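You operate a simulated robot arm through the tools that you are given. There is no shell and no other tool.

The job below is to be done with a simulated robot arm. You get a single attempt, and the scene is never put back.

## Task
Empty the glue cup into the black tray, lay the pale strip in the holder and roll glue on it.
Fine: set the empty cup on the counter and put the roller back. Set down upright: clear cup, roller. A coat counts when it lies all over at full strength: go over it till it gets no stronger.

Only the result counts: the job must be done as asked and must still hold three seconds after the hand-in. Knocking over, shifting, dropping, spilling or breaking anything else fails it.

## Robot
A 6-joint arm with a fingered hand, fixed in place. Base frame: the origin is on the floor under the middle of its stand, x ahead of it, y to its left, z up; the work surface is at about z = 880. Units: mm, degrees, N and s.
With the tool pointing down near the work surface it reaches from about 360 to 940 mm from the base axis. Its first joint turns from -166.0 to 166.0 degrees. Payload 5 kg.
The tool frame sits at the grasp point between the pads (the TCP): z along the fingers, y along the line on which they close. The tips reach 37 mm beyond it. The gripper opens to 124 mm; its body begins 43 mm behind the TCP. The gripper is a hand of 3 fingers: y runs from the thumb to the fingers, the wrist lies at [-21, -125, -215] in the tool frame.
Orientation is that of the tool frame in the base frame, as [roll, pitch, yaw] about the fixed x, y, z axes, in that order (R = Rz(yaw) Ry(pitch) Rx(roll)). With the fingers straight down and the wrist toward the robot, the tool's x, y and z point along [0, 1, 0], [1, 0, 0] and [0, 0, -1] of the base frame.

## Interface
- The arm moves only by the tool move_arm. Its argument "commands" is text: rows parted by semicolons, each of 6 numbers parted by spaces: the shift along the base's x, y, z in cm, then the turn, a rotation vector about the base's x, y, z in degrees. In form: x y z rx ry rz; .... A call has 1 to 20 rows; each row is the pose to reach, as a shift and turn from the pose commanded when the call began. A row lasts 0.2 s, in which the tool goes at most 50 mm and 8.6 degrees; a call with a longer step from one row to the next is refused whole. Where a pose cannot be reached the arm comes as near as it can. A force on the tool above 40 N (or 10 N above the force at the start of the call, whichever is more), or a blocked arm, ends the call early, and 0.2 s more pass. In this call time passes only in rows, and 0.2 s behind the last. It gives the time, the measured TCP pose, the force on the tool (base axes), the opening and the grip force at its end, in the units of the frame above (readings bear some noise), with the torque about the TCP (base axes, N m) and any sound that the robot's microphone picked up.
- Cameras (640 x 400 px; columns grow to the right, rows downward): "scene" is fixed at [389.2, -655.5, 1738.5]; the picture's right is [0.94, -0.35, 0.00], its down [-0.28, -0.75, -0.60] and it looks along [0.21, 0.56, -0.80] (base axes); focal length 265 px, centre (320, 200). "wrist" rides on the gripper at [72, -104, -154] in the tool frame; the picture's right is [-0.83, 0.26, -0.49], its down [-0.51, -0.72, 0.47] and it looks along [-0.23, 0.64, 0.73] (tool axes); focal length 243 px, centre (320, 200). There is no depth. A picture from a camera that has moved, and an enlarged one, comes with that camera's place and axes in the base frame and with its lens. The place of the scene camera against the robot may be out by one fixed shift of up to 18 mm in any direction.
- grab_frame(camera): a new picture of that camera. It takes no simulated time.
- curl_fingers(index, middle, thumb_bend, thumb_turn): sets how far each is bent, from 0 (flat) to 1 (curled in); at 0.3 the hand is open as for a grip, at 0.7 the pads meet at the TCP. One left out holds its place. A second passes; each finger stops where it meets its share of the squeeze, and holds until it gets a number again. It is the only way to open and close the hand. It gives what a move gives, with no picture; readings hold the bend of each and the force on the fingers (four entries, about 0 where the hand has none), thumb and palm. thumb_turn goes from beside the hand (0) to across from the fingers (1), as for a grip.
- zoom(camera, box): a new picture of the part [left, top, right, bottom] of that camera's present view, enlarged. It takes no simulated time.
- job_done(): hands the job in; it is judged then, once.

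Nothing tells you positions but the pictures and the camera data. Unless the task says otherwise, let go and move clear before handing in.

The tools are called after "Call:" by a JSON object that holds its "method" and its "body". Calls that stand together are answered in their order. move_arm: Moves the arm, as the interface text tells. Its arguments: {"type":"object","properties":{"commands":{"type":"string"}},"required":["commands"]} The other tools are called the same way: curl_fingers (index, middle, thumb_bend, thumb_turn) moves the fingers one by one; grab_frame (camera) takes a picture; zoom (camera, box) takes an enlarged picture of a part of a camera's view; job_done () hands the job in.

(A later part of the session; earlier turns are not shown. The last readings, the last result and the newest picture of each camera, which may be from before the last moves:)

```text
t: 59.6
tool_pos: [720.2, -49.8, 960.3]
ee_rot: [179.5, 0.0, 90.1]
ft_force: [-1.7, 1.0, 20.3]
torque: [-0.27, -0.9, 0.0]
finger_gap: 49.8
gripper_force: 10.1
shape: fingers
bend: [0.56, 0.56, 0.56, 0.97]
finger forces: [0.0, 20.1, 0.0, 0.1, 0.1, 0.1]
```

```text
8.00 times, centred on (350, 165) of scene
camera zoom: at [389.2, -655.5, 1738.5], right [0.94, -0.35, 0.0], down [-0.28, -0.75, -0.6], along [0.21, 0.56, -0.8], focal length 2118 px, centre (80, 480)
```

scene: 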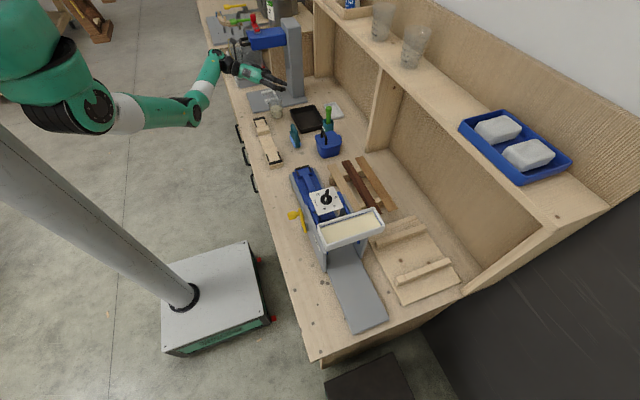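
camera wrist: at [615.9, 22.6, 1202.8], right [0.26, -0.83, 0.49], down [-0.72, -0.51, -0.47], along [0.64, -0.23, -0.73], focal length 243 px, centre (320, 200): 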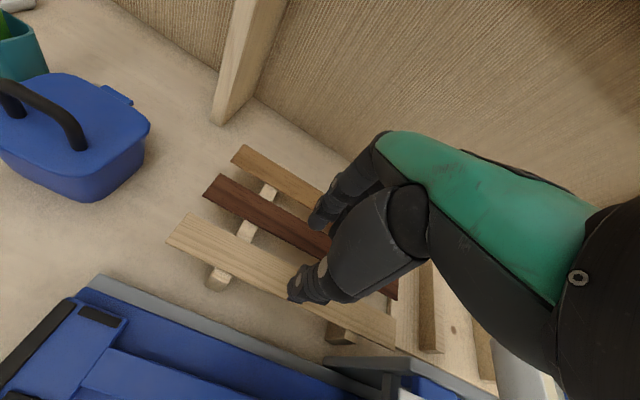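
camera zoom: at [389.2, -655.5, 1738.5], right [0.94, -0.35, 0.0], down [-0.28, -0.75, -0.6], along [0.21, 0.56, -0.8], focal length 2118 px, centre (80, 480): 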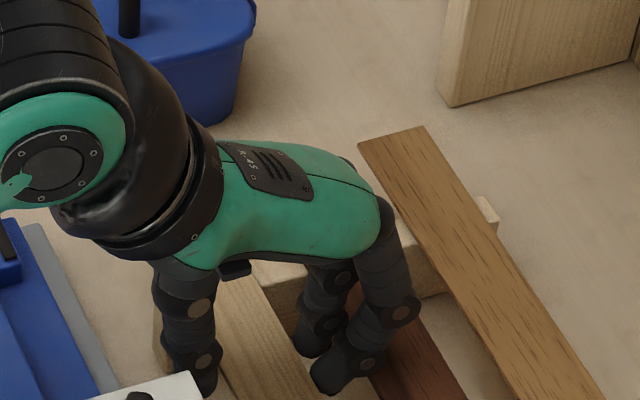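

The middle finger pressed down on the dark strip's edge. I'll back up straight away and check that nothing shifted.

Call:
{"method": "move_arm", "body": {"commands": "0 0 0.7 0 0 0; 0 0 1.5 0 0 0; 0 0 2.5 0 0 0"}}

Call:
{"method": "grab_frame", "body": {"camera": "wrist"}}

Call:
{"method": "zoom", "body": {"camera": "wrist", "box": [150, 130, 410, 360]}}

Call:
{"method": "zoom", "body": {"camera": "scene", "box": [320, 150, 400, 210]}}

```text
t: 60.4
tool_pos: [720.6, -48.6, 981.6]
ee_rot: [-179.9, 0.0, 90.0]
ft_force: [0.2, 0.0, 0.1]
torque: [0.0, 0.0, 0.01]
finger_gap: 49.5
gripper_force: 0.1
shape: fingers
bend: [0.56, 0.56, 0.56, 0.97]
finger forces: [0.1, 0.0, 0.1, 0.0, 0.0, 0.0]
```

```text
taken
camera wrist: at [614.9, 22.1, 1134.4], right [0.26, -0.83, 0.49], down [-0.72, -0.51, -0.47], along [0.64, -0.23, -0.73], focal length 243 px, centre (320, 200)
```

wrist: 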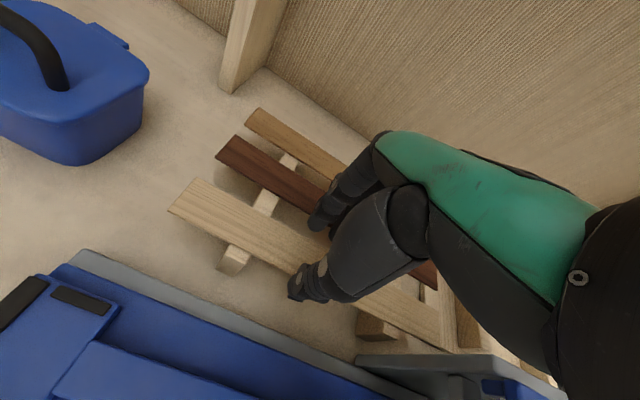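

```text
1.74 times, centred on (280, 245) of wrist
camera zoom: at [614.9, 22.1, 1134.4], right [0.26, -0.83, 0.49], down [-0.72, -0.51, -0.47], along [0.64, -0.23, -0.73], focal length 422 px, centre (390, 122)
```

zoom: 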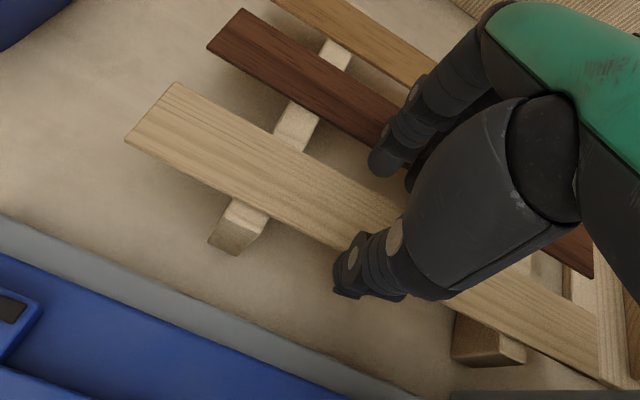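

```text
6.67 times, centred on (360, 180) of scene
camera zoom: at [389.2, -655.5, 1738.5], right [0.94, -0.35, 0.0], down [-0.28, -0.75, -0.6], along [0.21, 0.56, -0.8], focal length 1765 px, centre (53, 333)
```

zoom: 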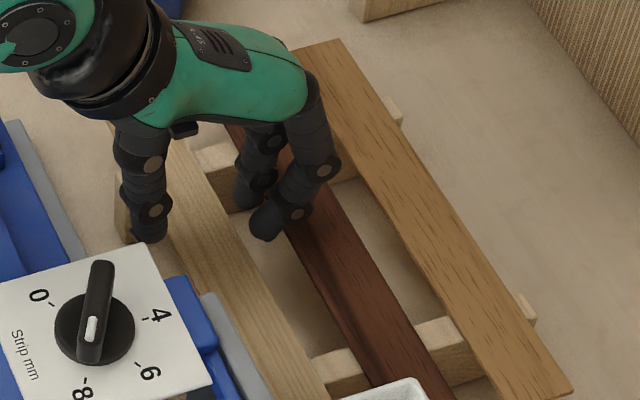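

Nothing shifted. I'll tuck the middle finger in a bit more, shift the hand 3 mm away from the dark strip and descend more shallowly.

Call:
{"method": "curl_fingers", "body": {"index": 0.575, "middle": 0.595, "thumb_bend": 0.57}}

Call:
{"method": "move_arm", "body": {"commands": "-0.25 -0.5 0 0 0 0; -0.25 -0.5 -0.5 0 0 0; -0.25 -0.5 -1.0 0 0 0; -0.25 -0.5 -1.4 0 0 0"}}

Call:
{"method": "zoom", "body": {"camera": "scene", "box": [320, 150, 380, 195]}}

Call:
{"method": "zoom", "body": {"camera": "wrist", "box": [230, 180, 370, 320]}}

```text
t: 61.4
tool_pos: [719.6, -49.9, 981.8]
ee_rot: [180.0, 0.0, 90.0]
ft_force: [0.4, -0.2, 0.2]
torque: [-0.01, 0.02, -0.01]
finger_gap: 48.2
gripper_force: 0.1
shape: fingers
bend: [0.57, 0.59, 0.56, 0.97]
finger forces: [0.0, 0.1, 0.1, 0.1, 0.0, 0.0]
```

```text
t: 62.4
tool_pos: [719.0, -54.3, 970.3]
ee_rot: [179.8, 0.0, 90.0]
ft_force: [2.1, 1.0, 9.1]
torque: [-0.18, -0.29, 0.03]
finger_gap: 48.1
gripper_force: 4.6
shape: fingers
bend: [0.57, 0.59, 0.56, 0.97]
finger forces: [0.0, 8.7, 0.1, 0.1, 0.0, 0.0]
```

```text
8.89 times, centred on (350, 172) of scene
camera zoom: at [389.2, -655.5, 1738.5], right [0.94, -0.35, 0.0], down [-0.28, -0.75, -0.6], along [0.21, 0.56, -0.8], focal length 2353 px, centre (53, 444)
```

zoom: 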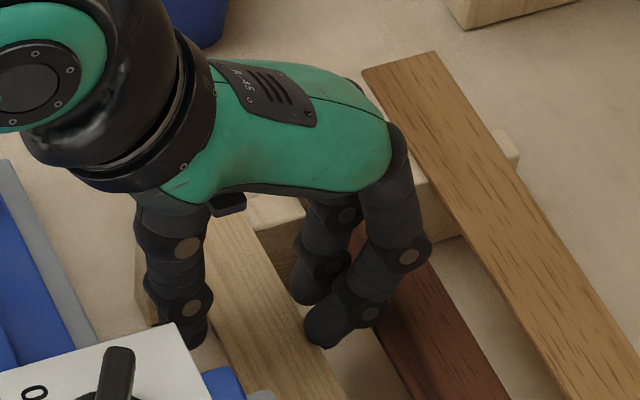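

```text
2.86 times, centred on (300, 250) of wrist
camera zoom: at [612.8, 16.6, 1122.5], right [0.26, -0.83, 0.49], down [-0.72, -0.51, -0.47], along [0.64, -0.23, -0.73], focal length 693 px, centre (377, 57)
```

zoom: 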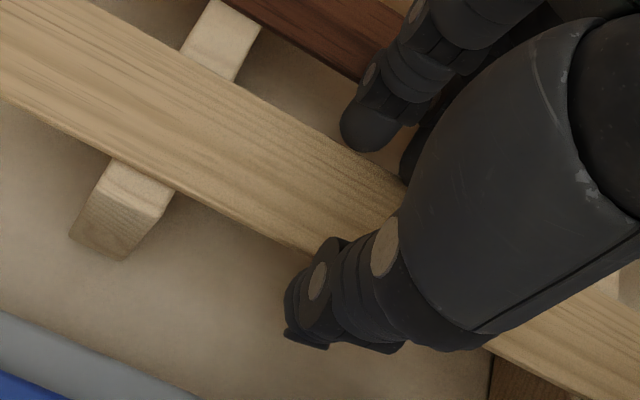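

The middle finger slants too much for this narrow gap, while the index finger fits. I'll raise, curl the middle finger out of the way, and pinch the strip between index and thumb near its centre of mass.

Call:
{"method": "move_arm", "body": {"commands": "0 0 0.7 0 0 0; 0 0 1.5 0 0 0; 0.1 0 2.5 0 0 0"}}

Call:
{"method": "curl_fingers", "body": {"index": 0.56, "middle": 1.0, "thumb_bend": 0.56}}

Call:
{"method": "zoom", "body": {"camera": "scene", "box": [320, 140, 400, 200]}}

Call:
{"method": "zoom", "body": {"camera": "wrist", "box": [150, 130, 410, 360]}}

```text
t: 63.2
tool_pos: [718.2, -54.3, 992.4]
ee_rot: [-179.9, 0.0, 90.1]
ft_force: [0.5, 0.2, -0.4]
torque: [0.02, 0.02, 0.01]
finger_gap: 48.4
gripper_force: 0.1
shape: fingers
bend: [0.57, 0.59, 0.56, 0.97]
finger forces: [0.0, 0.1, 0.0, 0.0, 0.1, 0.0]
```

```text
t: 64.2
tool_pos: [718.8, -54.7, 993.5]
ee_rot: [179.9, 0.0, 90.0]
ft_force: [-0.5, 0.1, 0.6]
torque: [0.02, -0.03, 0.0]
finger_gap: 49.3
gripper_force: 0.0
shape: fingers
bend: [0.56, 1.0, 0.56, 0.97]
finger forces: [0.0, 0.1, 0.0, 0.0, 0.0, 0.0]
```

```text
6.67 times, centred on (360, 170) of scene
camera zoom: at [389.2, -655.5, 1738.5], right [0.94, -0.35, 0.0], down [-0.28, -0.75, -0.6], along [0.21, 0.56, -0.8], focal length 1765 px, centre (53, 400)
```

zoom: 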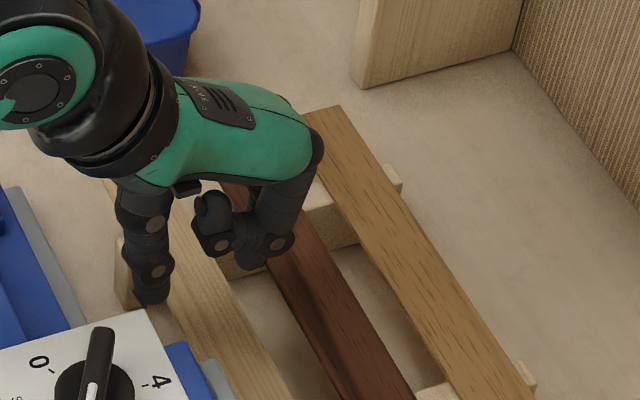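

```text
1.74 times, centred on (280, 245) of wrist
camera zoom: at [613.1, 16.3, 1146.6], right [0.26, -0.83, 0.49], down [-0.72, -0.51, -0.47], along [0.64, -0.23, -0.73], focal length 422 px, centre (390, 122)
```

zoom: 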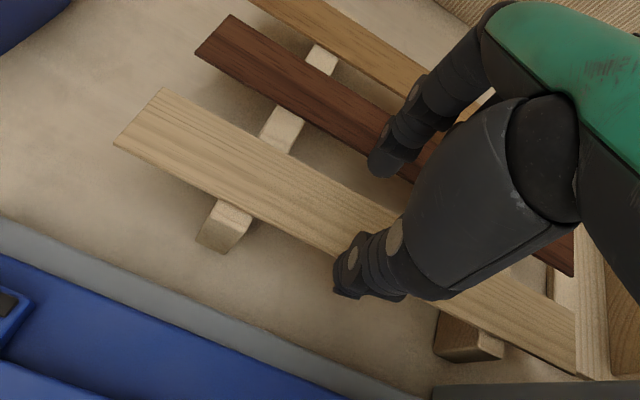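

The middle finger is tucked up. Now I shift to y≈-68 and descend with index and thumb only.

Call:
{"method": "move_arm", "body": {"commands": "0.1 -0.7 0 0 0 0; 0.15 -1.35 -0.5 0 0 0; 0.15 -1.35 -1.2 0 0 0; 0.15 -1.35 -1.8 0 0 0; 0.15 -1.35 -2.3 0 0 0"}}

Call:
{"method": "zoom", "body": {"camera": "scene", "box": [320, 150, 380, 195]}}

Call:
{"method": "zoom", "body": {"camera": "wrist", "box": [230, 180, 370, 320]}}

```text
t: 65.4
tool_pos: [720.0, -65.4, 970.1]
ee_rot: [-180.0, 0.0, 90.0]
ft_force: [0.7, 0.6, 1.2]
torque: [-0.03, -0.02, 0.01]
finger_gap: 49.1
gripper_force: 0.0
shape: fingers
bend: [0.56, 1.0, 0.56, 0.97]
finger forces: [0.0, 0.0, 0.1, 0.1, 0.0, 0.0]
```

```text
8.89 times, centred on (350, 172) of scene
camera zoom: at [389.2, -655.5, 1738.5], right [0.94, -0.35, 0.0], down [-0.28, -0.75, -0.6], along [0.21, 0.56, -0.8], focal length 2353 px, centre (53, 444)
```

zoom: 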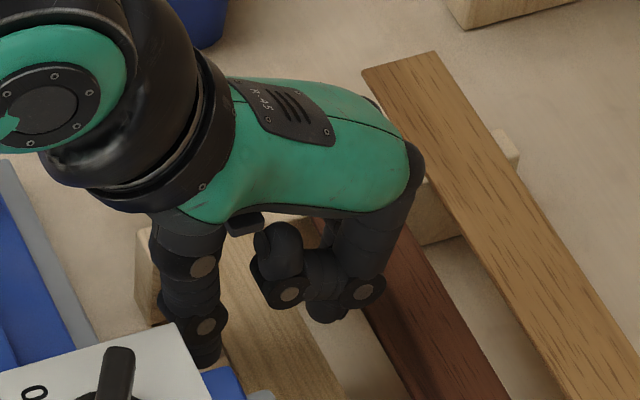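

```text
2.86 times, centred on (300, 250) of wrist
camera zoom: at [615.4, 4.7, 1123.0], right [0.26, -0.83, 0.49], down [-0.72, -0.51, -0.47], along [0.64, -0.23, -0.73], focal length 693 px, centre (377, 57)
```

zoom: 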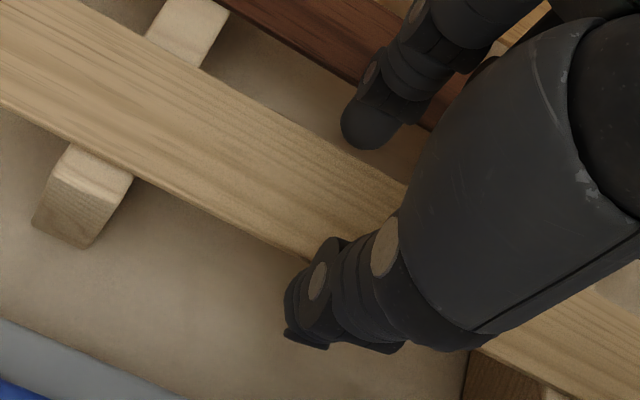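

Call:
{"method": "move_arm", "body": {"commands": "0 0 -0.3 0 0 0; 0 0 -0.6 0 0 0; 0 0 -0.8 0 0 0"}}

Call:
{"method": "zoom", "body": {"camera": "wrist", "box": [230, 180, 370, 320]}}

```text
t: 66.2
tool_pos: [719.4, -67.9, 963.4]
ee_rot: [180.0, 0.0, 90.0]
ft_force: [0.5, 0.8, -0.2]
torque: [-0.03, -0.02, -0.02]
finger_gap: 49.5
gripper_force: 0.0
shape: fingers
bend: [0.56, 1.0, 0.56, 0.97]
finger forces: [0.0, 0.1, 0.0, 0.1, 0.0, 0.1]
```

```text
2.86 times, centred on (300, 250) of wrist
camera zoom: at [614.5, 4.0, 1115.4], right [0.26, -0.83, 0.49], down [-0.72, -0.51, -0.47], along [0.64, -0.23, -0.73], focal length 693 px, centre (377, 57)
```

zoom: 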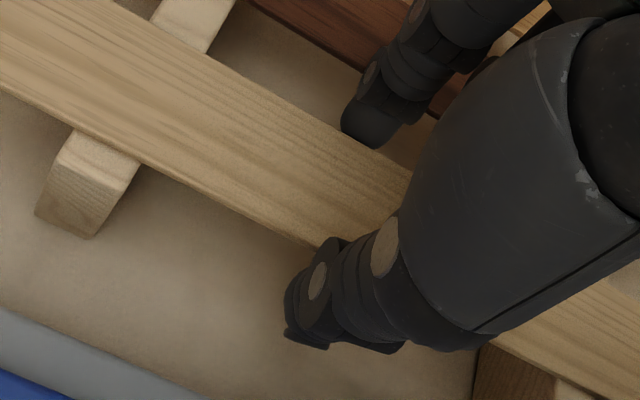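

Call:
{"method": "move_arm", "body": {"commands": "0 0 -0.2 0 0 0; 0 0 -0.4 0 0 0"}}

Call:
{"method": "curl_fingers", "body": {"index": 0.585, "thumb_bend": 0.585}}

Call:
{"method": "zoom", "body": {"camera": "wrist", "box": [230, 180, 370, 320]}}

```text
t: 66.8
tool_pos: [718.6, -67.8, 959.0]
ee_rot: [-179.9, 0.0, 90.0]
ft_force: [-0.7, -0.1, 0.2]
torque: [0.03, -0.01, -0.02]
finger_gap: 49.3
gripper_force: 0.1
shape: fingers
bend: [0.56, 1.0, 0.56, 0.97]
finger forces: [0.1, 0.0, 0.0, 0.1, 0.0, 0.1]
```

```text
t: 67.8
tool_pos: [718.6, -67.8, 959.2]
ee_rot: [-180.0, 0.1, 90.1]
ft_force: [1.2, -0.7, -0.5]
torque: [0.01, 0.0, 0.01]
finger_gap: 44.2
gripper_force: 0.5
shape: fingers
bend: [0.58, 1.0, 0.58, 0.97]
finger forces: [0.4, 0.1, 0.0, 0.0, 0.3, 0.0]
```

```text
2.86 times, centred on (300, 250) of wrist
camera zoom: at [613.9, 3.4, 1112.4], right [0.26, -0.83, 0.49], down [-0.72, -0.51, -0.47], along [0.64, -0.23, -0.73], focal length 693 px, centre (377, 57)
```

zoom: 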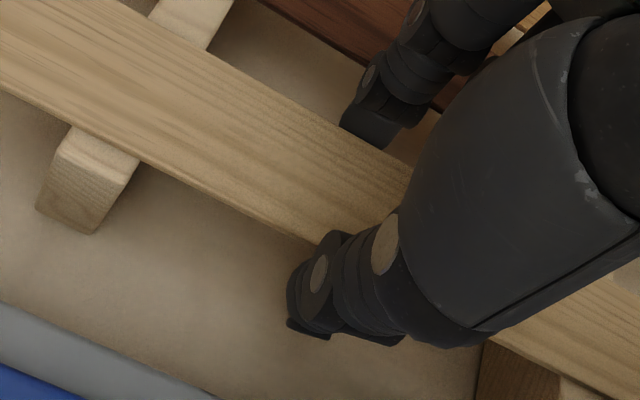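

Both index and thumb now touch the strip's edges lightly. I'll firm up the pinch.

Call:
{"method": "curl_fingers", "body": {"index": 0.63, "thumb_bend": 0.63}}

Call:
{"method": "zoom", "body": {"camera": "wrist", "box": [150, 130, 410, 360]}}

Call:
{"method": "zoom", "body": {"camera": "scene", "box": [320, 150, 400, 210]}}

```text
t: 68.8
tool_pos: [720.0, -68.5, 959.8]
ee_rot: [-179.9, 0.0, 90.0]
ft_force: [0.1, 0.4, 0.4]
torque: [-0.01, -0.02, -0.04]
finger_gap: 40.7
gripper_force: 5.2
shape: fingers
bend: [0.59, 1.0, 0.59, 0.97]
finger forces: [4.3, 0.0, 0.0, 0.0, 4.5, 0.1]
```

```text
1.74 times, centred on (280, 245) of wrist
camera zoom: at [613.9, 3.4, 1112.4], right [0.26, -0.83, 0.49], down [-0.72, -0.51, -0.47], along [0.64, -0.23, -0.73], focal length 422 px, centre (390, 122)
```

zoom: 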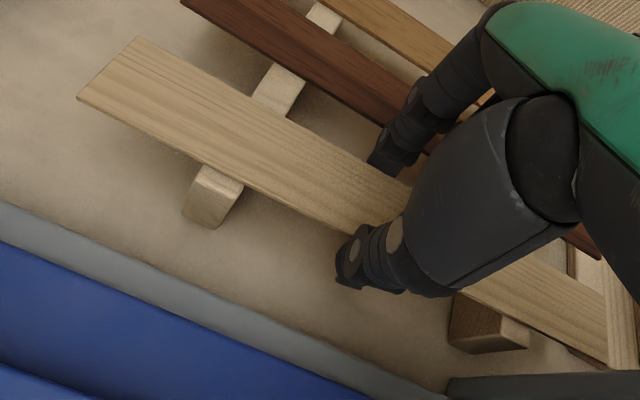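

```text
6.67 times, centred on (360, 180) of scene
camera zoom: at [389.2, -655.5, 1738.5], right [0.94, -0.35, 0.0], down [-0.28, -0.75, -0.6], along [0.21, 0.56, -0.8], focal length 1765 px, centre (53, 333)
```

zoom: 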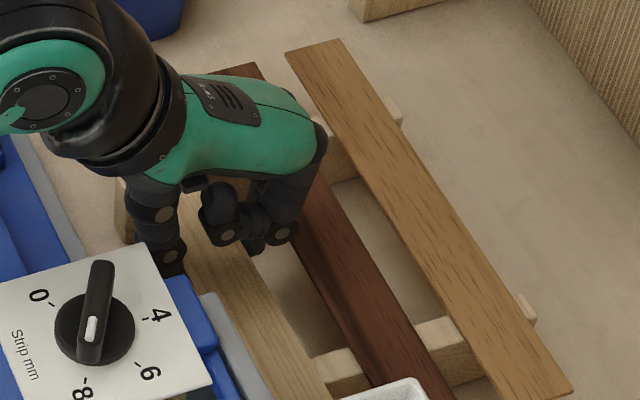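

Call:
{"method": "curl_fingers", "body": {"index": 0.68, "thumb_bend": 0.68}}

Call:
{"method": "move_arm", "body": {"commands": "0 0 0.4 0 0 0; 0 0 0.8 0 0 0; 0 0.2 1.3 0 0 0"}}

Call:
{"method": "zoom", "body": {"camera": "wrist", "box": [150, 130, 410, 360]}}

Call:
{"method": "zoom", "body": {"camera": "scene", "box": [310, 140, 400, 210]}}

```text
t: 69.8
tool_pos: [718.2, -66.9, 959.0]
ee_rot: [-180.0, 0.0, 89.9]
ft_force: [-0.8, -0.1, -0.6]
torque: [0.05, 0.01, -0.01]
finger_gap: 39.4
gripper_force: 9.5
shape: fingers
bend: [0.6, 1.0, 0.61, 0.97]
finger forces: [9.1, 0.1, 0.1, 0.0, 9.6, 0.0]
```

```text
t: 70.6
tool_pos: [718.5, -66.1, 971.4]
ee_rot: [-179.8, 0.1, 90.0]
ft_force: [-0.4, -0.3, -0.9]
torque: [0.01, 0.01, -0.02]
finger_gap: 39.3
gripper_force: 9.1
shape: fingers
bend: [0.6, 1.0, 0.61, 0.97]
finger forces: [9.0, 0.0, 0.0, 0.0, 9.5, 0.0]
```

```text
1.74 times, centred on (280, 245) of wrist
camera zoom: at [613.4, 5.7, 1124.3], right [0.26, -0.83, 0.49], down [-0.72, -0.51, -0.47], along [0.64, -0.23, -0.73], focal length 422 px, centre (390, 122)
```

zoom: 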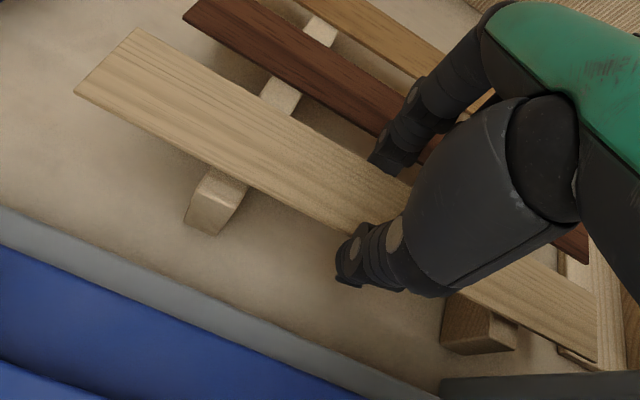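

```text
5.71 times, centred on (355, 175) of scene
camera zoom: at [389.2, -655.5, 1738.5], right [0.94, -0.35, 0.0], down [-0.28, -0.75, -0.6], along [0.21, 0.56, -0.8], focal length 1513 px, centre (120, 343)
```

zoom: 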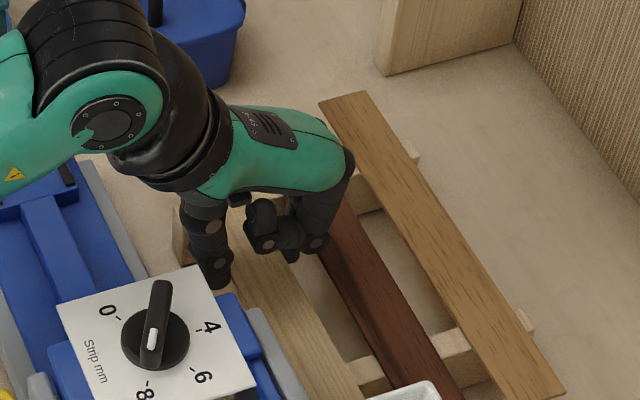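

The strip lifts but its far end droops a few degrees, since I pinched about 10 mm off its balance point. I'll set it back down and re-grip 12 mm further along.

Call:
{"method": "move_arm", "body": {"commands": "0 0 -0.4 0 0 0; 0 -0.2 -0.9 0 0 0; 0 -0.2 -1.3 0 0 0"}}

Call:
{"method": "curl_fingers", "body": {"index": 0.575, "thumb_bend": 0.575}}

Call:
{"method": "move_arm", "body": {"commands": "0 -0.6 0 0 0 0; 0 -1.2 0 0 0 0"}}

Call:
{"method": "zoom", "body": {"camera": "wrist", "box": [150, 130, 410, 360]}}

Call:
{"method": "zoom", "body": {"camera": "scene", "box": [310, 140, 400, 210]}}

```text
t: 71.4
tool_pos: [719.0, -66.8, 958.7]
ee_rot: [180.0, 0.0, 90.0]
ft_force: [0.1, 0.6, 1.2]
torque: [0.01, 0.06, 0.03]
finger_gap: 39.0
gripper_force: 9.3
shape: fingers
bend: [0.6, 1.0, 0.61, 0.97]
finger forces: [9.0, 0.1, 0.0, 0.0, 9.6, 0.0]
```

```text
t: 72.4
tool_pos: [719.0, -67.6, 957.8]
ee_rot: [-179.9, 0.0, 89.9]
ft_force: [0.0, 0.1, 0.2]
torque: [0.0, 0.02, -0.02]
finger_gap: 45.5
gripper_force: 0.0
shape: fingers
bend: [0.57, 1.0, 0.57, 0.97]
finger forces: [0.0, 0.0, 0.0, 0.0, 0.0, 0.0]
```

```text
t: 73.0
tool_pos: [719.8, -79.0, 959.0]
ee_rot: [180.0, 0.0, 90.0]
ft_force: [0.4, -0.2, -0.1]
torque: [-0.01, 0.01, -0.03]
finger_gap: 45.5
gripper_force: 0.0
shape: fingers
bend: [0.57, 1.0, 0.57, 0.97]
finger forces: [0.1, 0.0, 0.1, 0.1, 0.0, 0.1]
```

```text
1.74 times, centred on (280, 245) of wrist
camera zoom: at [615.0, -7.9, 1111.2], right [0.26, -0.83, 0.49], down [-0.72, -0.51, -0.47], along [0.64, -0.23, -0.73], focal length 422 px, centre (390, 122)
```

zoom: 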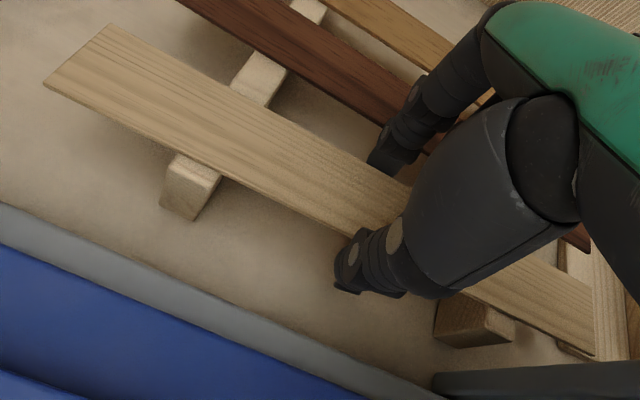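

```text
5.71 times, centred on (355, 175) of scene
camera zoom: at [389.2, -655.5, 1738.5], right [0.94, -0.35, 0.0], down [-0.28, -0.75, -0.6], along [0.21, 0.56, -0.8], focal length 1513 px, centre (120, 343)
```

zoom: 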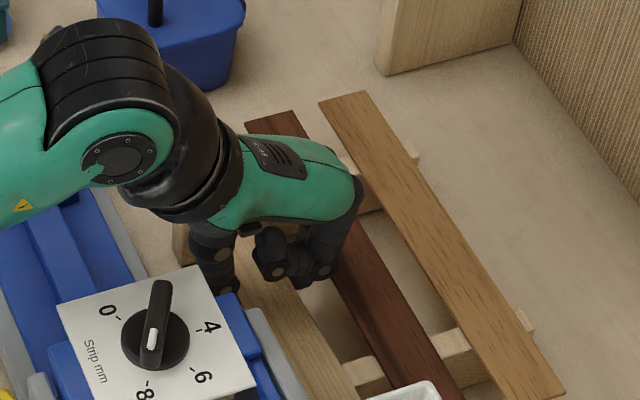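

Call:
{"method": "curl_fingers", "body": {"index": 0.68, "thumb_bend": 0.68}}

Call:
{"method": "move_arm", "body": {"commands": "0 0 0.4 0 0 0; 0 0 0.8 0 0 0; 0 0.2 1.3 0 0 0"}}

Call:
{"method": "zoom", "body": {"camera": "wrist", "box": [150, 130, 410, 360]}}

Call:
{"method": "zoom", "body": {"camera": "scene", "box": [310, 150, 400, 220]}}

```text
t: 74.0
tool_pos: [721.0, -79.1, 958.9]
ee_rot: [-180.0, 0.0, 90.0]
ft_force: [-0.7, -0.1, 0.5]
torque: [-0.05, 0.0, -0.03]
finger_gap: 38.6
gripper_force: 8.5
shape: fingers
bend: [0.6, 1.0, 0.61, 0.97]
finger forces: [8.9, 0.0, 0.0, 0.0, 9.3, 0.0]
```

```text
t: 74.8
tool_pos: [721.2, -77.0, 971.3]
ee_rot: [-179.9, 0.0, 90.0]
ft_force: [-0.6, 0.2, 0.3]
torque: [-0.01, 0.01, -0.01]
finger_gap: 38.4
gripper_force: 9.6
shape: fingers
bend: [0.6, 1.0, 0.61, 0.97]
finger forces: [9.1, 0.0, 0.0, 0.0, 9.5, 0.1]
```

```text
1.74 times, centred on (280, 245) of wrist
camera zoom: at [616.0, -5.8, 1125.2], right [0.26, -0.83, 0.49], down [-0.72, -0.51, -0.47], along [0.64, -0.23, -0.73], focal length 422 px, centre (390, 122)
```

zoom: 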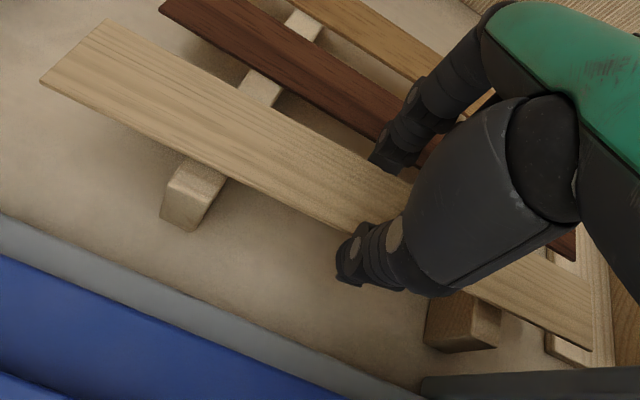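

```text
5.71 times, centred on (355, 185) of scene
camera zoom: at [389.2, -655.5, 1738.5], right [0.94, -0.35, 0.0], down [-0.28, -0.75, -0.6], along [0.21, 0.56, -0.8], focal length 1513 px, centre (120, 286)
```

zoom: 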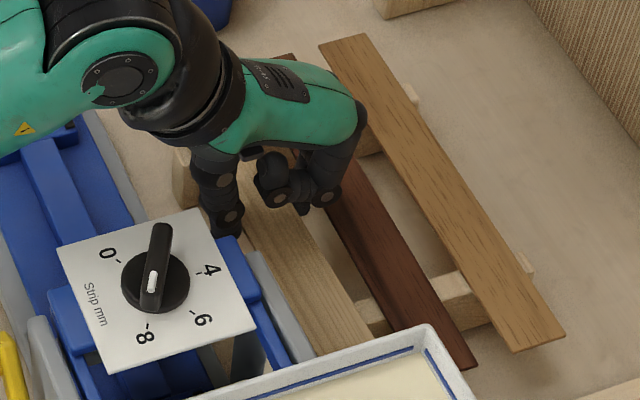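

Re-gripped at the balance point, the strip lifts level. I'll carry it away from the machine, up and over to the jig at moderate speed.

Call:
{"method": "move_arm", "body": {"commands": "0 0.8 1 0 0 0; 0 2.2 2.5 0 0 0; 0 4 4.5 0 0 0; -0.5 6 6.5 0 0 0; -1.2 8 8.5 0 0 0; -2.2 10.3 10 0 0 0; -3.7 13 10.5 0 0 0; -5.2 15.7 10.5 0 0 0; -6.7 18.4 10.5 0 0 0; -8.2 21.1 10.5 0 0 0; -9.7 23.8 10.5 0 0 0; -11.2 26.5 10.5 0 0 0; -12.7 29.2 10.5 0 0 0; -14.2 31.9 10.5 0 0 0; -15.7 34.6 10.5 0 0 0; -17.2 37.1 10.5 0 0 0; -18.7 39.3 10.5 0 0 0; -20 41 10.5 0 0 0; -21 42.2 10.5 0 0 0; -21.5 42.7 10.5 0 0 0"}}

Call:
{"method": "grab_frame", "body": {"camera": "wrist"}}

Call:
{"method": "zoom", "body": {"camera": "scene", "box": [230, 90, 330, 180]}}

```text
t: 79.0
tool_pos: [506.0, 350.2, 1076.9]
ee_rot: [179.9, 0.0, 90.0]
ft_force: [1.1, -0.4, 0.2]
torque: [0.0, 0.01, -0.01]
finger_gap: 38.1
gripper_force: 8.7
shape: fingers
bend: [0.6, 1.0, 0.61, 0.97]
finger forces: [8.7, 0.1, 0.0, 0.1, 9.3, 0.0]
```

```text
taken
camera wrist: at [400.8, 421.4, 1229.2], right [0.26, -0.83, 0.49], down [-0.72, -0.51, -0.47], along [0.64, -0.23, -0.73], focal length 243 px, centre (320, 200)
```

wrist: 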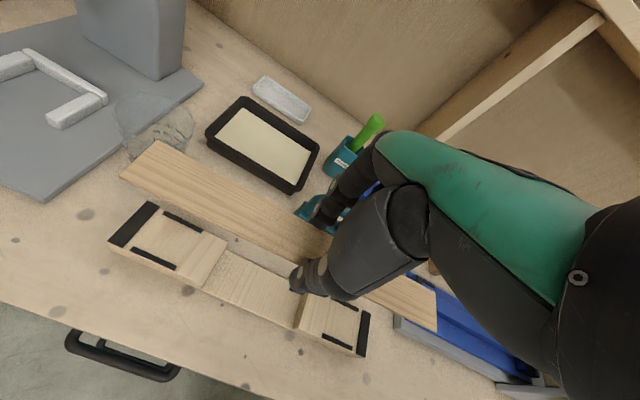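

```text
4.44 times, centred on (280, 135) of scene
camera zoom: at [389.2, -655.5, 1738.5], right [0.94, -0.35, 0.0], down [-0.28, -0.75, -0.6], along [0.21, 0.56, -0.8], focal length 1176 px, centre (498, 489)
```

zoom: 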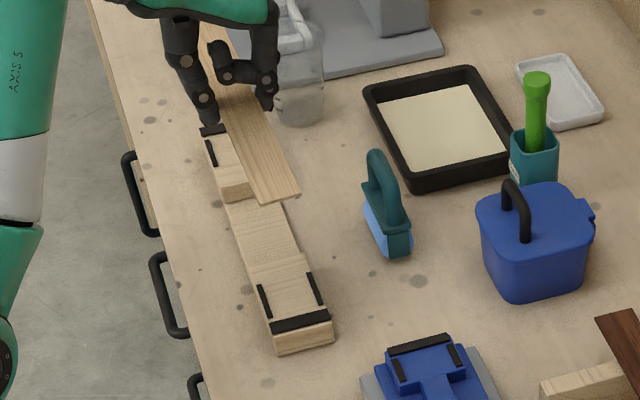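

The strip is held level above the jig. I'll zoom in to measure both and refine the alignment before lowering.

Call:
{"method": "zoom", "body": {"camera": "wrist", "box": [90, 130, 300, 300]}}

Call:
{"method": "zoom", "body": {"camera": "wrist", "box": [270, 230, 470, 370]}}

```text
2.35 times, centred on (195, 215) of wrist
camera zoom: at [400.8, 421.4, 1229.2], right [0.26, -0.83, 0.49], down [-0.72, -0.51, -0.47], along [0.64, -0.23, -0.73], focal length 571 px, centre (614, 165)
```

zoom: 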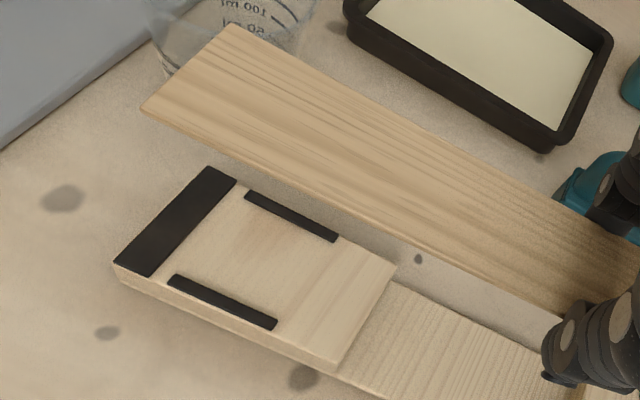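

```text
2.86 times, centred on (370, 300) of wrist
camera zoom: at [400.8, 421.4, 1229.2], right [0.26, -0.83, 0.49], down [-0.72, -0.51, -0.47], along [0.64, -0.23, -0.73], focal length 693 px, centre (177, -86)
```

zoom: 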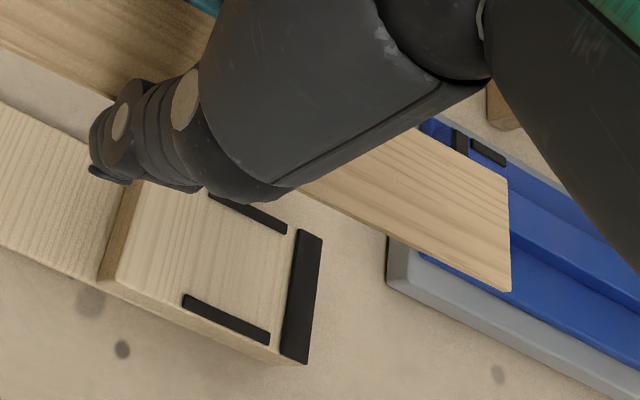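

The strip is yawed about 1.4° and nearly centred. I'll correct that and lower it to about 1.5 cm above the seat for a last check.

Call:
{"method": "move_arm", "body": {"commands": "-0.1 -0.1 -1 0 0 -0.7; -0.1 -0.2 -3 0 0 -1.4; -0.1 -0.2 -5.5 0 0 -1.4; -0.1 -0.2 -8 0 0 -1.4; -0.1 -0.2 -10 0 0 -1.4; -0.1 -0.2 -11.5 0 0 -1.4; -0.1 -0.2 -12.2 0 0 -1.4"}}

Call:
{"method": "zoom", "body": {"camera": "wrist", "box": [0, 60, 300, 300]}}

Call:
{"method": "zoom", "body": {"camera": "wrist", "box": [270, 230, 520, 400]}}

Call:
{"method": "zoom", "body": {"camera": "scene", "box": [240, 100, 320, 175]}}

```text
t: 80.6
tool_pos: [502.8, 347.9, 955.9]
ee_rot: [-179.9, 0.0, 88.6]
ft_force: [-0.9, 1.0, -0.6]
torque: [-0.02, -0.01, 0.03]
finger_gap: 38.2
gripper_force: 8.7
shape: fingers
bend: [0.6, 1.0, 0.61, 0.97]
finger forces: [8.8, 0.1, 0.1, 0.1, 9.4, 0.0]
```

```text
1.67 times, centred on (150, 180) of wrist
camera zoom: at [400.0, 420.9, 1108.6], right [0.24, -0.84, 0.49], down [-0.73, -0.49, -0.47], along [0.63, -0.25, -0.73], focal length 404 px, centre (603, 233)
```

zoom: 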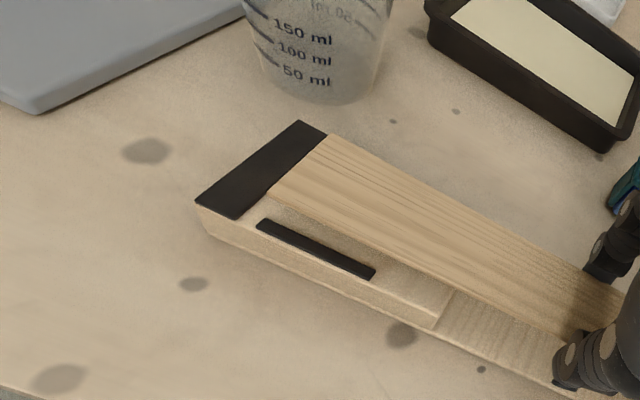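

```text
2.35 times, centred on (395, 315) of wrist
camera zoom: at [400.0, 420.9, 1108.6], right [0.24, -0.84, 0.49], down [-0.73, -0.49, -0.47], along [0.63, -0.25, -0.73], focal length 571 px, centre (144, -71)
```

zoom: 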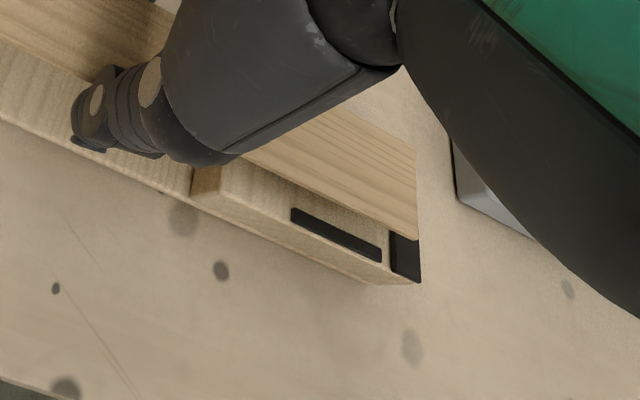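

```text
5.33 times, centred on (280, 138) of scene
camera zoom: at [389.2, -655.5, 1738.5], right [0.94, -0.35, 0.0], down [-0.28, -0.75, -0.6], along [0.21, 0.56, -0.8], focal length 1412 px, centre (533, 533)
```

zoom: 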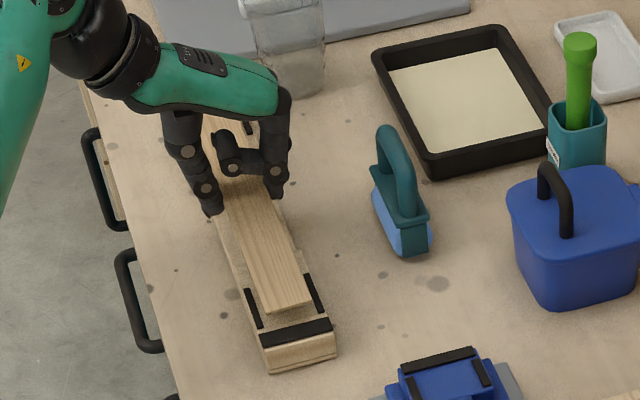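

The jig seat is x≈481–529, y≈196–511, and the strip is at x≈483–522, y≈200–503. A 2 mm nudge centres it, and then I'll lower gently.

Call:
{"method": "move_arm", "body": {"commands": "0.2 0.2 0 0 0 -0.2; 0.2 0.2 -0.4 0 0 -0.2; 0.2 0.2 -0.8 0 0 -0.2; 0.2 0.2 -1.2 0 0 -0.2; 0.2 0.2 -1.5 0 0 -0.2"}}

Call:
{"method": "zoom", "body": {"camera": "wrist", "box": [0, 60, 300, 300]}}

Call:
{"method": "zoom", "body": {"camera": "wrist", "box": [270, 230, 520, 400]}}

```text
t: 81.8
tool_pos: [504.6, 349.4, 940.1]
ee_rot: [-180.0, 0.0, 88.4]
ft_force: [-0.9, -0.6, 0.4]
torque: [0.0, 0.03, -0.02]
finger_gap: 38.5
gripper_force: 9.6
shape: fingers
bend: [0.6, 1.0, 0.61, 0.97]
finger forces: [8.9, 0.1, 0.0, 0.0, 9.4, 0.1]
```

```text
1.67 times, centred on (150, 180) of wrist
camera zoom: at [402.6, 423.5, 1093.1], right [0.24, -0.84, 0.49], down [-0.74, -0.49, -0.47], along [0.63, -0.25, -0.73], focal length 404 px, centre (603, 233)
```

zoom: 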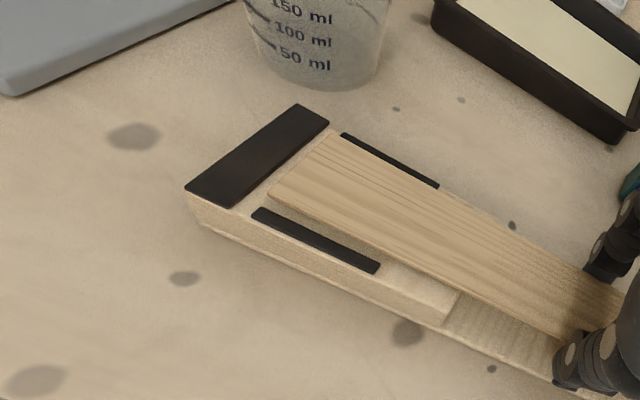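

```text
2.35 times, centred on (395, 315) of wrist
camera zoom: at [402.6, 423.5, 1093.1], right [0.24, -0.84, 0.49], down [-0.74, -0.49, -0.47], along [0.63, -0.25, -0.73], focal length 571 px, centre (144, -71)
```

zoom: 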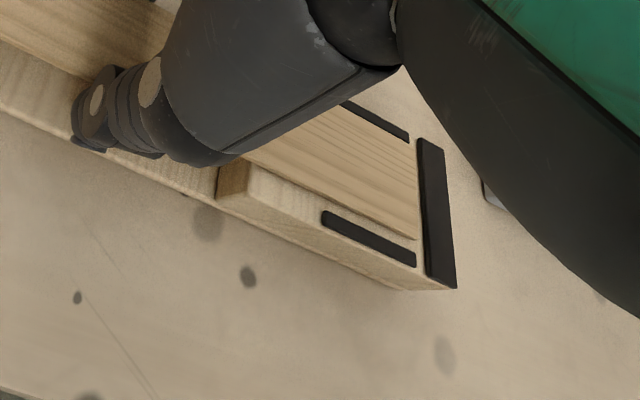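

It's lined up between the bars on both ends. I'll lower the last few millimetres to contact.

Call:
{"method": "move_arm", "body": {"commands": "0 0 -0.1 0 0 0; 0 0 -0.2 0 0 0; 0 0 -0.3 0 0 0; 0 0 -0.4 0 0 0"}}

Call:
{"method": "zoom", "body": {"camera": "wrist", "box": [0, 60, 300, 300]}}

Call:
{"method": "zoom", "body": {"camera": "wrist", "box": [270, 230, 520, 400]}}

```text
t: 82.8
tool_pos: [505.3, 350.8, 937.4]
ee_rot: [-180.0, 0.0, 88.4]
ft_force: [0.4, 0.1, 0.7]
torque: [-0.02, 0.04, -0.02]
finger_gap: 38.3
gripper_force: 9.3
shape: fingers
bend: [0.6, 1.0, 0.62, 0.97]
finger forces: [9.4, 0.1, 0.0, 0.1, 8.9, 0.0]
```

```text
1.67 times, centred on (150, 180) of wrist
camera zoom: at [402.3, 424.0, 1089.5], right [0.24, -0.84, 0.49], down [-0.74, -0.49, -0.47], along [0.63, -0.25, -0.73], focal length 404 px, centre (603, 233)
```

zoom: 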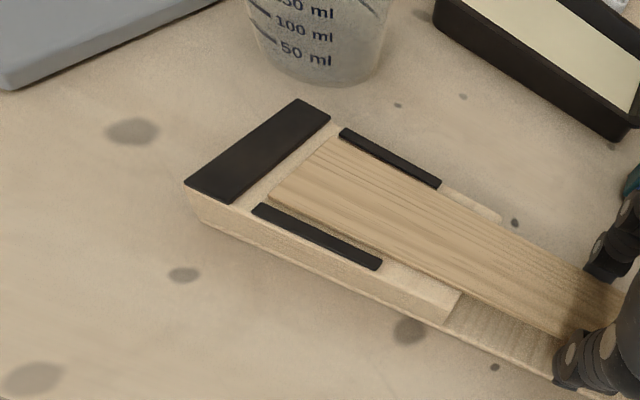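

```text
2.35 times, centred on (395, 315) of wrist
camera zoom: at [402.3, 424.0, 1089.5], right [0.24, -0.84, 0.49], down [-0.74, -0.49, -0.47], along [0.63, -0.25, -0.73], focal length 571 px, centre (144, -71)
```

zoom: 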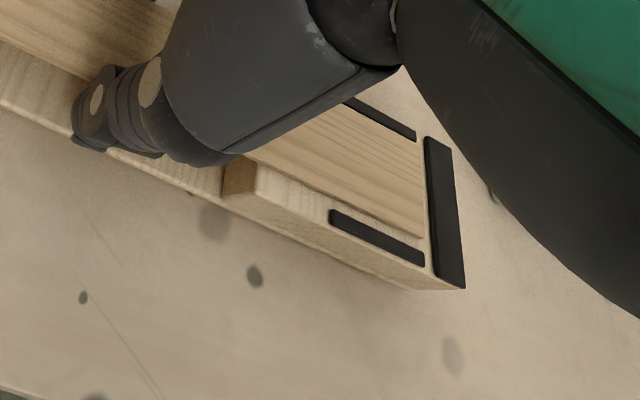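

Call:
{"method": "move_arm", "body": {"commands": "0 0 -0.1 0 0 0; 0 0 -0.2 0 0 0"}}

Call:
{"method": "zoom", "body": {"camera": "scene", "box": [240, 110, 320, 175]}}

```text
t: 83.4
tool_pos: [504.8, 350.2, 934.2]
ee_rot: [179.8, -0.1, 88.4]
ft_force: [-0.5, 0.1, 8.1]
torque: [0.02, 0.07, 0.01]
finger_gap: 37.2
gripper_force: 8.1
shape: fingers
bend: [0.6, 1.0, 0.62, 0.97]
finger forces: [8.3, 0.0, 0.1, 0.0, 9.2, 0.1]
```

```text
6.15 times, centred on (280, 142) of scene
camera zoom: at [389.2, -655.5, 1738.5], right [0.94, -0.35, 0.0], down [-0.28, -0.75, -0.6], along [0.21, 0.56, -0.8], focal length 1629 px, centre (566, 554)
```

zoom: 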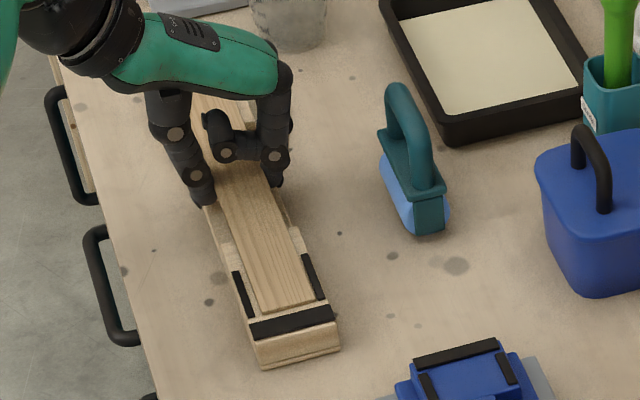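

Firm contact, so the strip is seated. I'll ease up 1 mm and release.

Call:
{"method": "move_arm", "body": {"commands": "0 0 0.1 0 0 0"}}

Call:
{"method": "curl_fingers", "body": {"index": 0.56, "thumb_bend": 0.56}}

Call:
{"method": "zoom", "body": {"camera": "wrist", "box": [0, 60, 300, 300]}}

Call:
{"method": "zoom", "body": {"camera": "wrist", "box": [270, 230, 520, 400]}}

```text
t: 83.8
tool_pos: [505.0, 348.7, 933.9]
ee_rot: [-179.9, 0.1, 88.4]
ft_force: [0.1, 1.3, 5.8]
torque: [0.05, 0.0, 0.01]
finger_gap: 37.0
gripper_force: 9.3
shape: fingers
bend: [0.6, 1.0, 0.62, 0.97]
finger forces: [9.3, 0.0, 0.1, 0.0, 8.8, 0.0]
```

```text
t: 84.8
tool_pos: [504.4, 349.5, 934.2]
ee_rot: [180.0, 0.0, 88.4]
ft_force: [0.8, -0.3, -0.2]
torque: [0.02, -0.02, -0.02]
finger_gap: 48.5
gripper_force: 0.1
shape: fingers
bend: [0.56, 1.0, 0.56, 0.97]
finger forces: [0.0, 0.1, 0.0, 0.1, 0.0, 0.0]
```

```text
1.67 times, centred on (150, 180) of wrist
camera zoom: at [402.3, 423.5, 1087.0], right [0.24, -0.84, 0.49], down [-0.74, -0.49, -0.47], along [0.63, -0.25, -0.73], focal length 404 px, centre (603, 233)
```

zoom: 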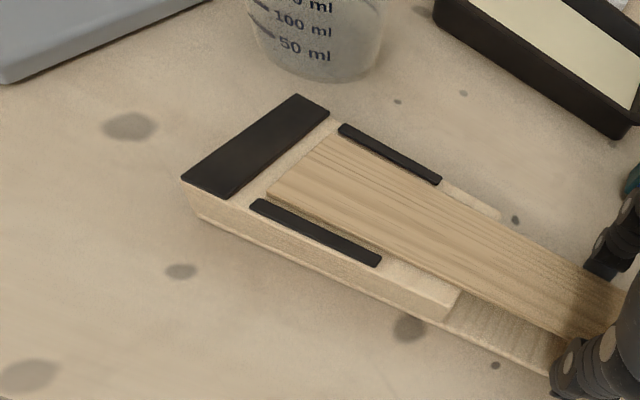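

```text
2.35 times, centred on (395, 315) of wrist
camera zoom: at [402.3, 423.5, 1087.0], right [0.24, -0.84, 0.49], down [-0.74, -0.49, -0.47], along [0.63, -0.25, -0.73], focal length 571 px, centre (144, -71)
```

zoom: 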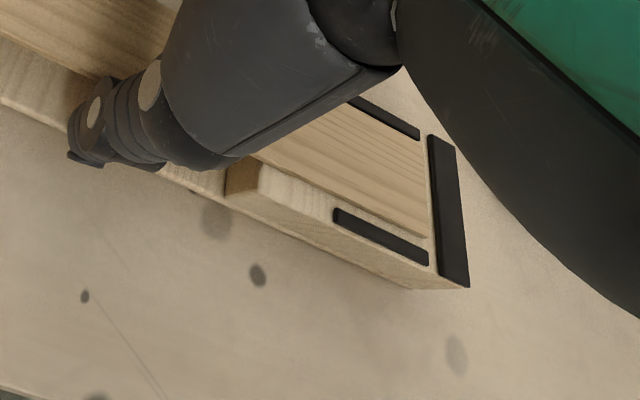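

The strip lies in its seat between the bars. I'll withdraw upward, then move to view the roller.

Call:
{"method": "move_arm", "body": {"commands": "0 0 1 0 0 0.3; 0 0 3 0 0 0.8; 0 0 6 0 0 1.2; 0 0 9 0 0 1.6; 1.5 -2 11 0 0 1.6; 4 -5 11 0 0 1.6; 6.5 -8 11 0 0 1.6; 9 -11 11 0 0 1.6; 11 -13.5 11 0 0 1.6; 12.7 -15 11 0 0 1.6"}}

Call:
{"method": "curl_fingers", "body": {"index": 0.4, "middle": 0.4, "thumb_bend": 0.4}}

Call:
{"method": "grab_frame", "body": {"camera": "wrist"}}

Call:
{"method": "zoom", "body": {"camera": "wrist", "box": [100, 120, 300, 280]}}

Call:
{"method": "zoom", "body": {"camera": "scene", "box": [240, 90, 330, 170]}}

```text
t: 87.0
tool_pos: [632.4, 201.9, 1045.6]
ee_rot: [-180.0, 0.0, 90.0]
ft_force: [-0.5, -0.4, 1.3]
torque: [-0.03, 0.01, 0.01]
finger_gap: 48.6
gripper_force: 0.1
shape: fingers
bend: [0.56, 1.0, 0.56, 0.97]
finger forces: [0.0, 0.0, 0.1, 0.0, 0.2, 0.1]
```

```text
t: 88.0
tool_pos: [632.3, 200.8, 1045.0]
ee_rot: [179.9, 0.0, 90.0]
ft_force: [0.1, 0.2, 0.2]
torque: [0.0, 0.0, -0.01]
finger_gap: 98.2
gripper_force: 0.1
shape: fingers
bend: [0.4, 0.4, 0.4, 0.97]
finger forces: [0.0, 0.0, 0.0, 0.1, 0.0, 0.0]
```

```text
taken
camera wrist: at [527.2, 272.3, 1197.7], right [0.26, -0.83, 0.49], down [-0.72, -0.51, -0.47], along [0.64, -0.23, -0.73], focal length 243 px, centre (320, 200)
```

wrist: 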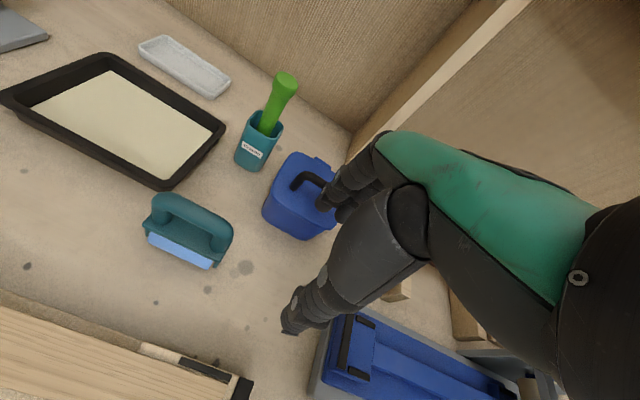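

```text
2.50 times, centred on (200, 200) of wrist
camera zoom: at [527.2, 272.3, 1197.7], right [0.26, -0.83, 0.49], down [-0.72, -0.51, -0.47], along [0.64, -0.23, -0.73], focal length 606 px, centre (620, 200)
```

zoom: 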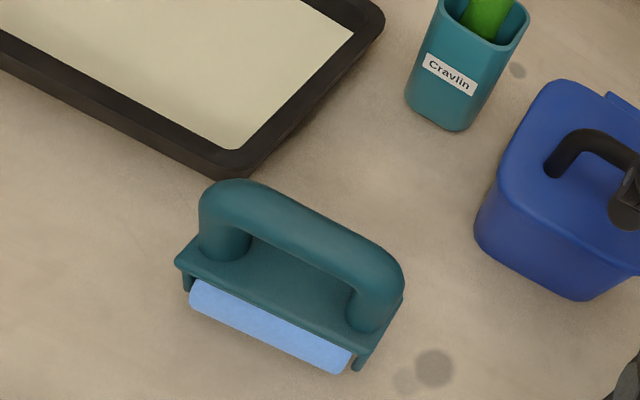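

```text
5.00 times, centred on (285, 130) of scene
camera zoom: at [389.2, -655.5, 1738.5], right [0.94, -0.35, 0.0], down [-0.28, -0.75, -0.6], along [0.21, 0.56, -0.8], focal length 1324 px, centre (495, 550)
```

zoom: 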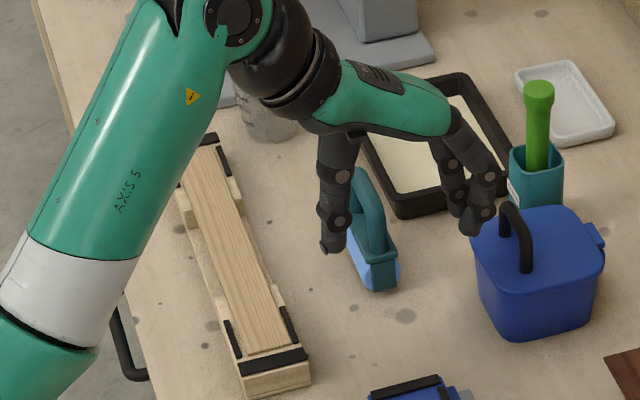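

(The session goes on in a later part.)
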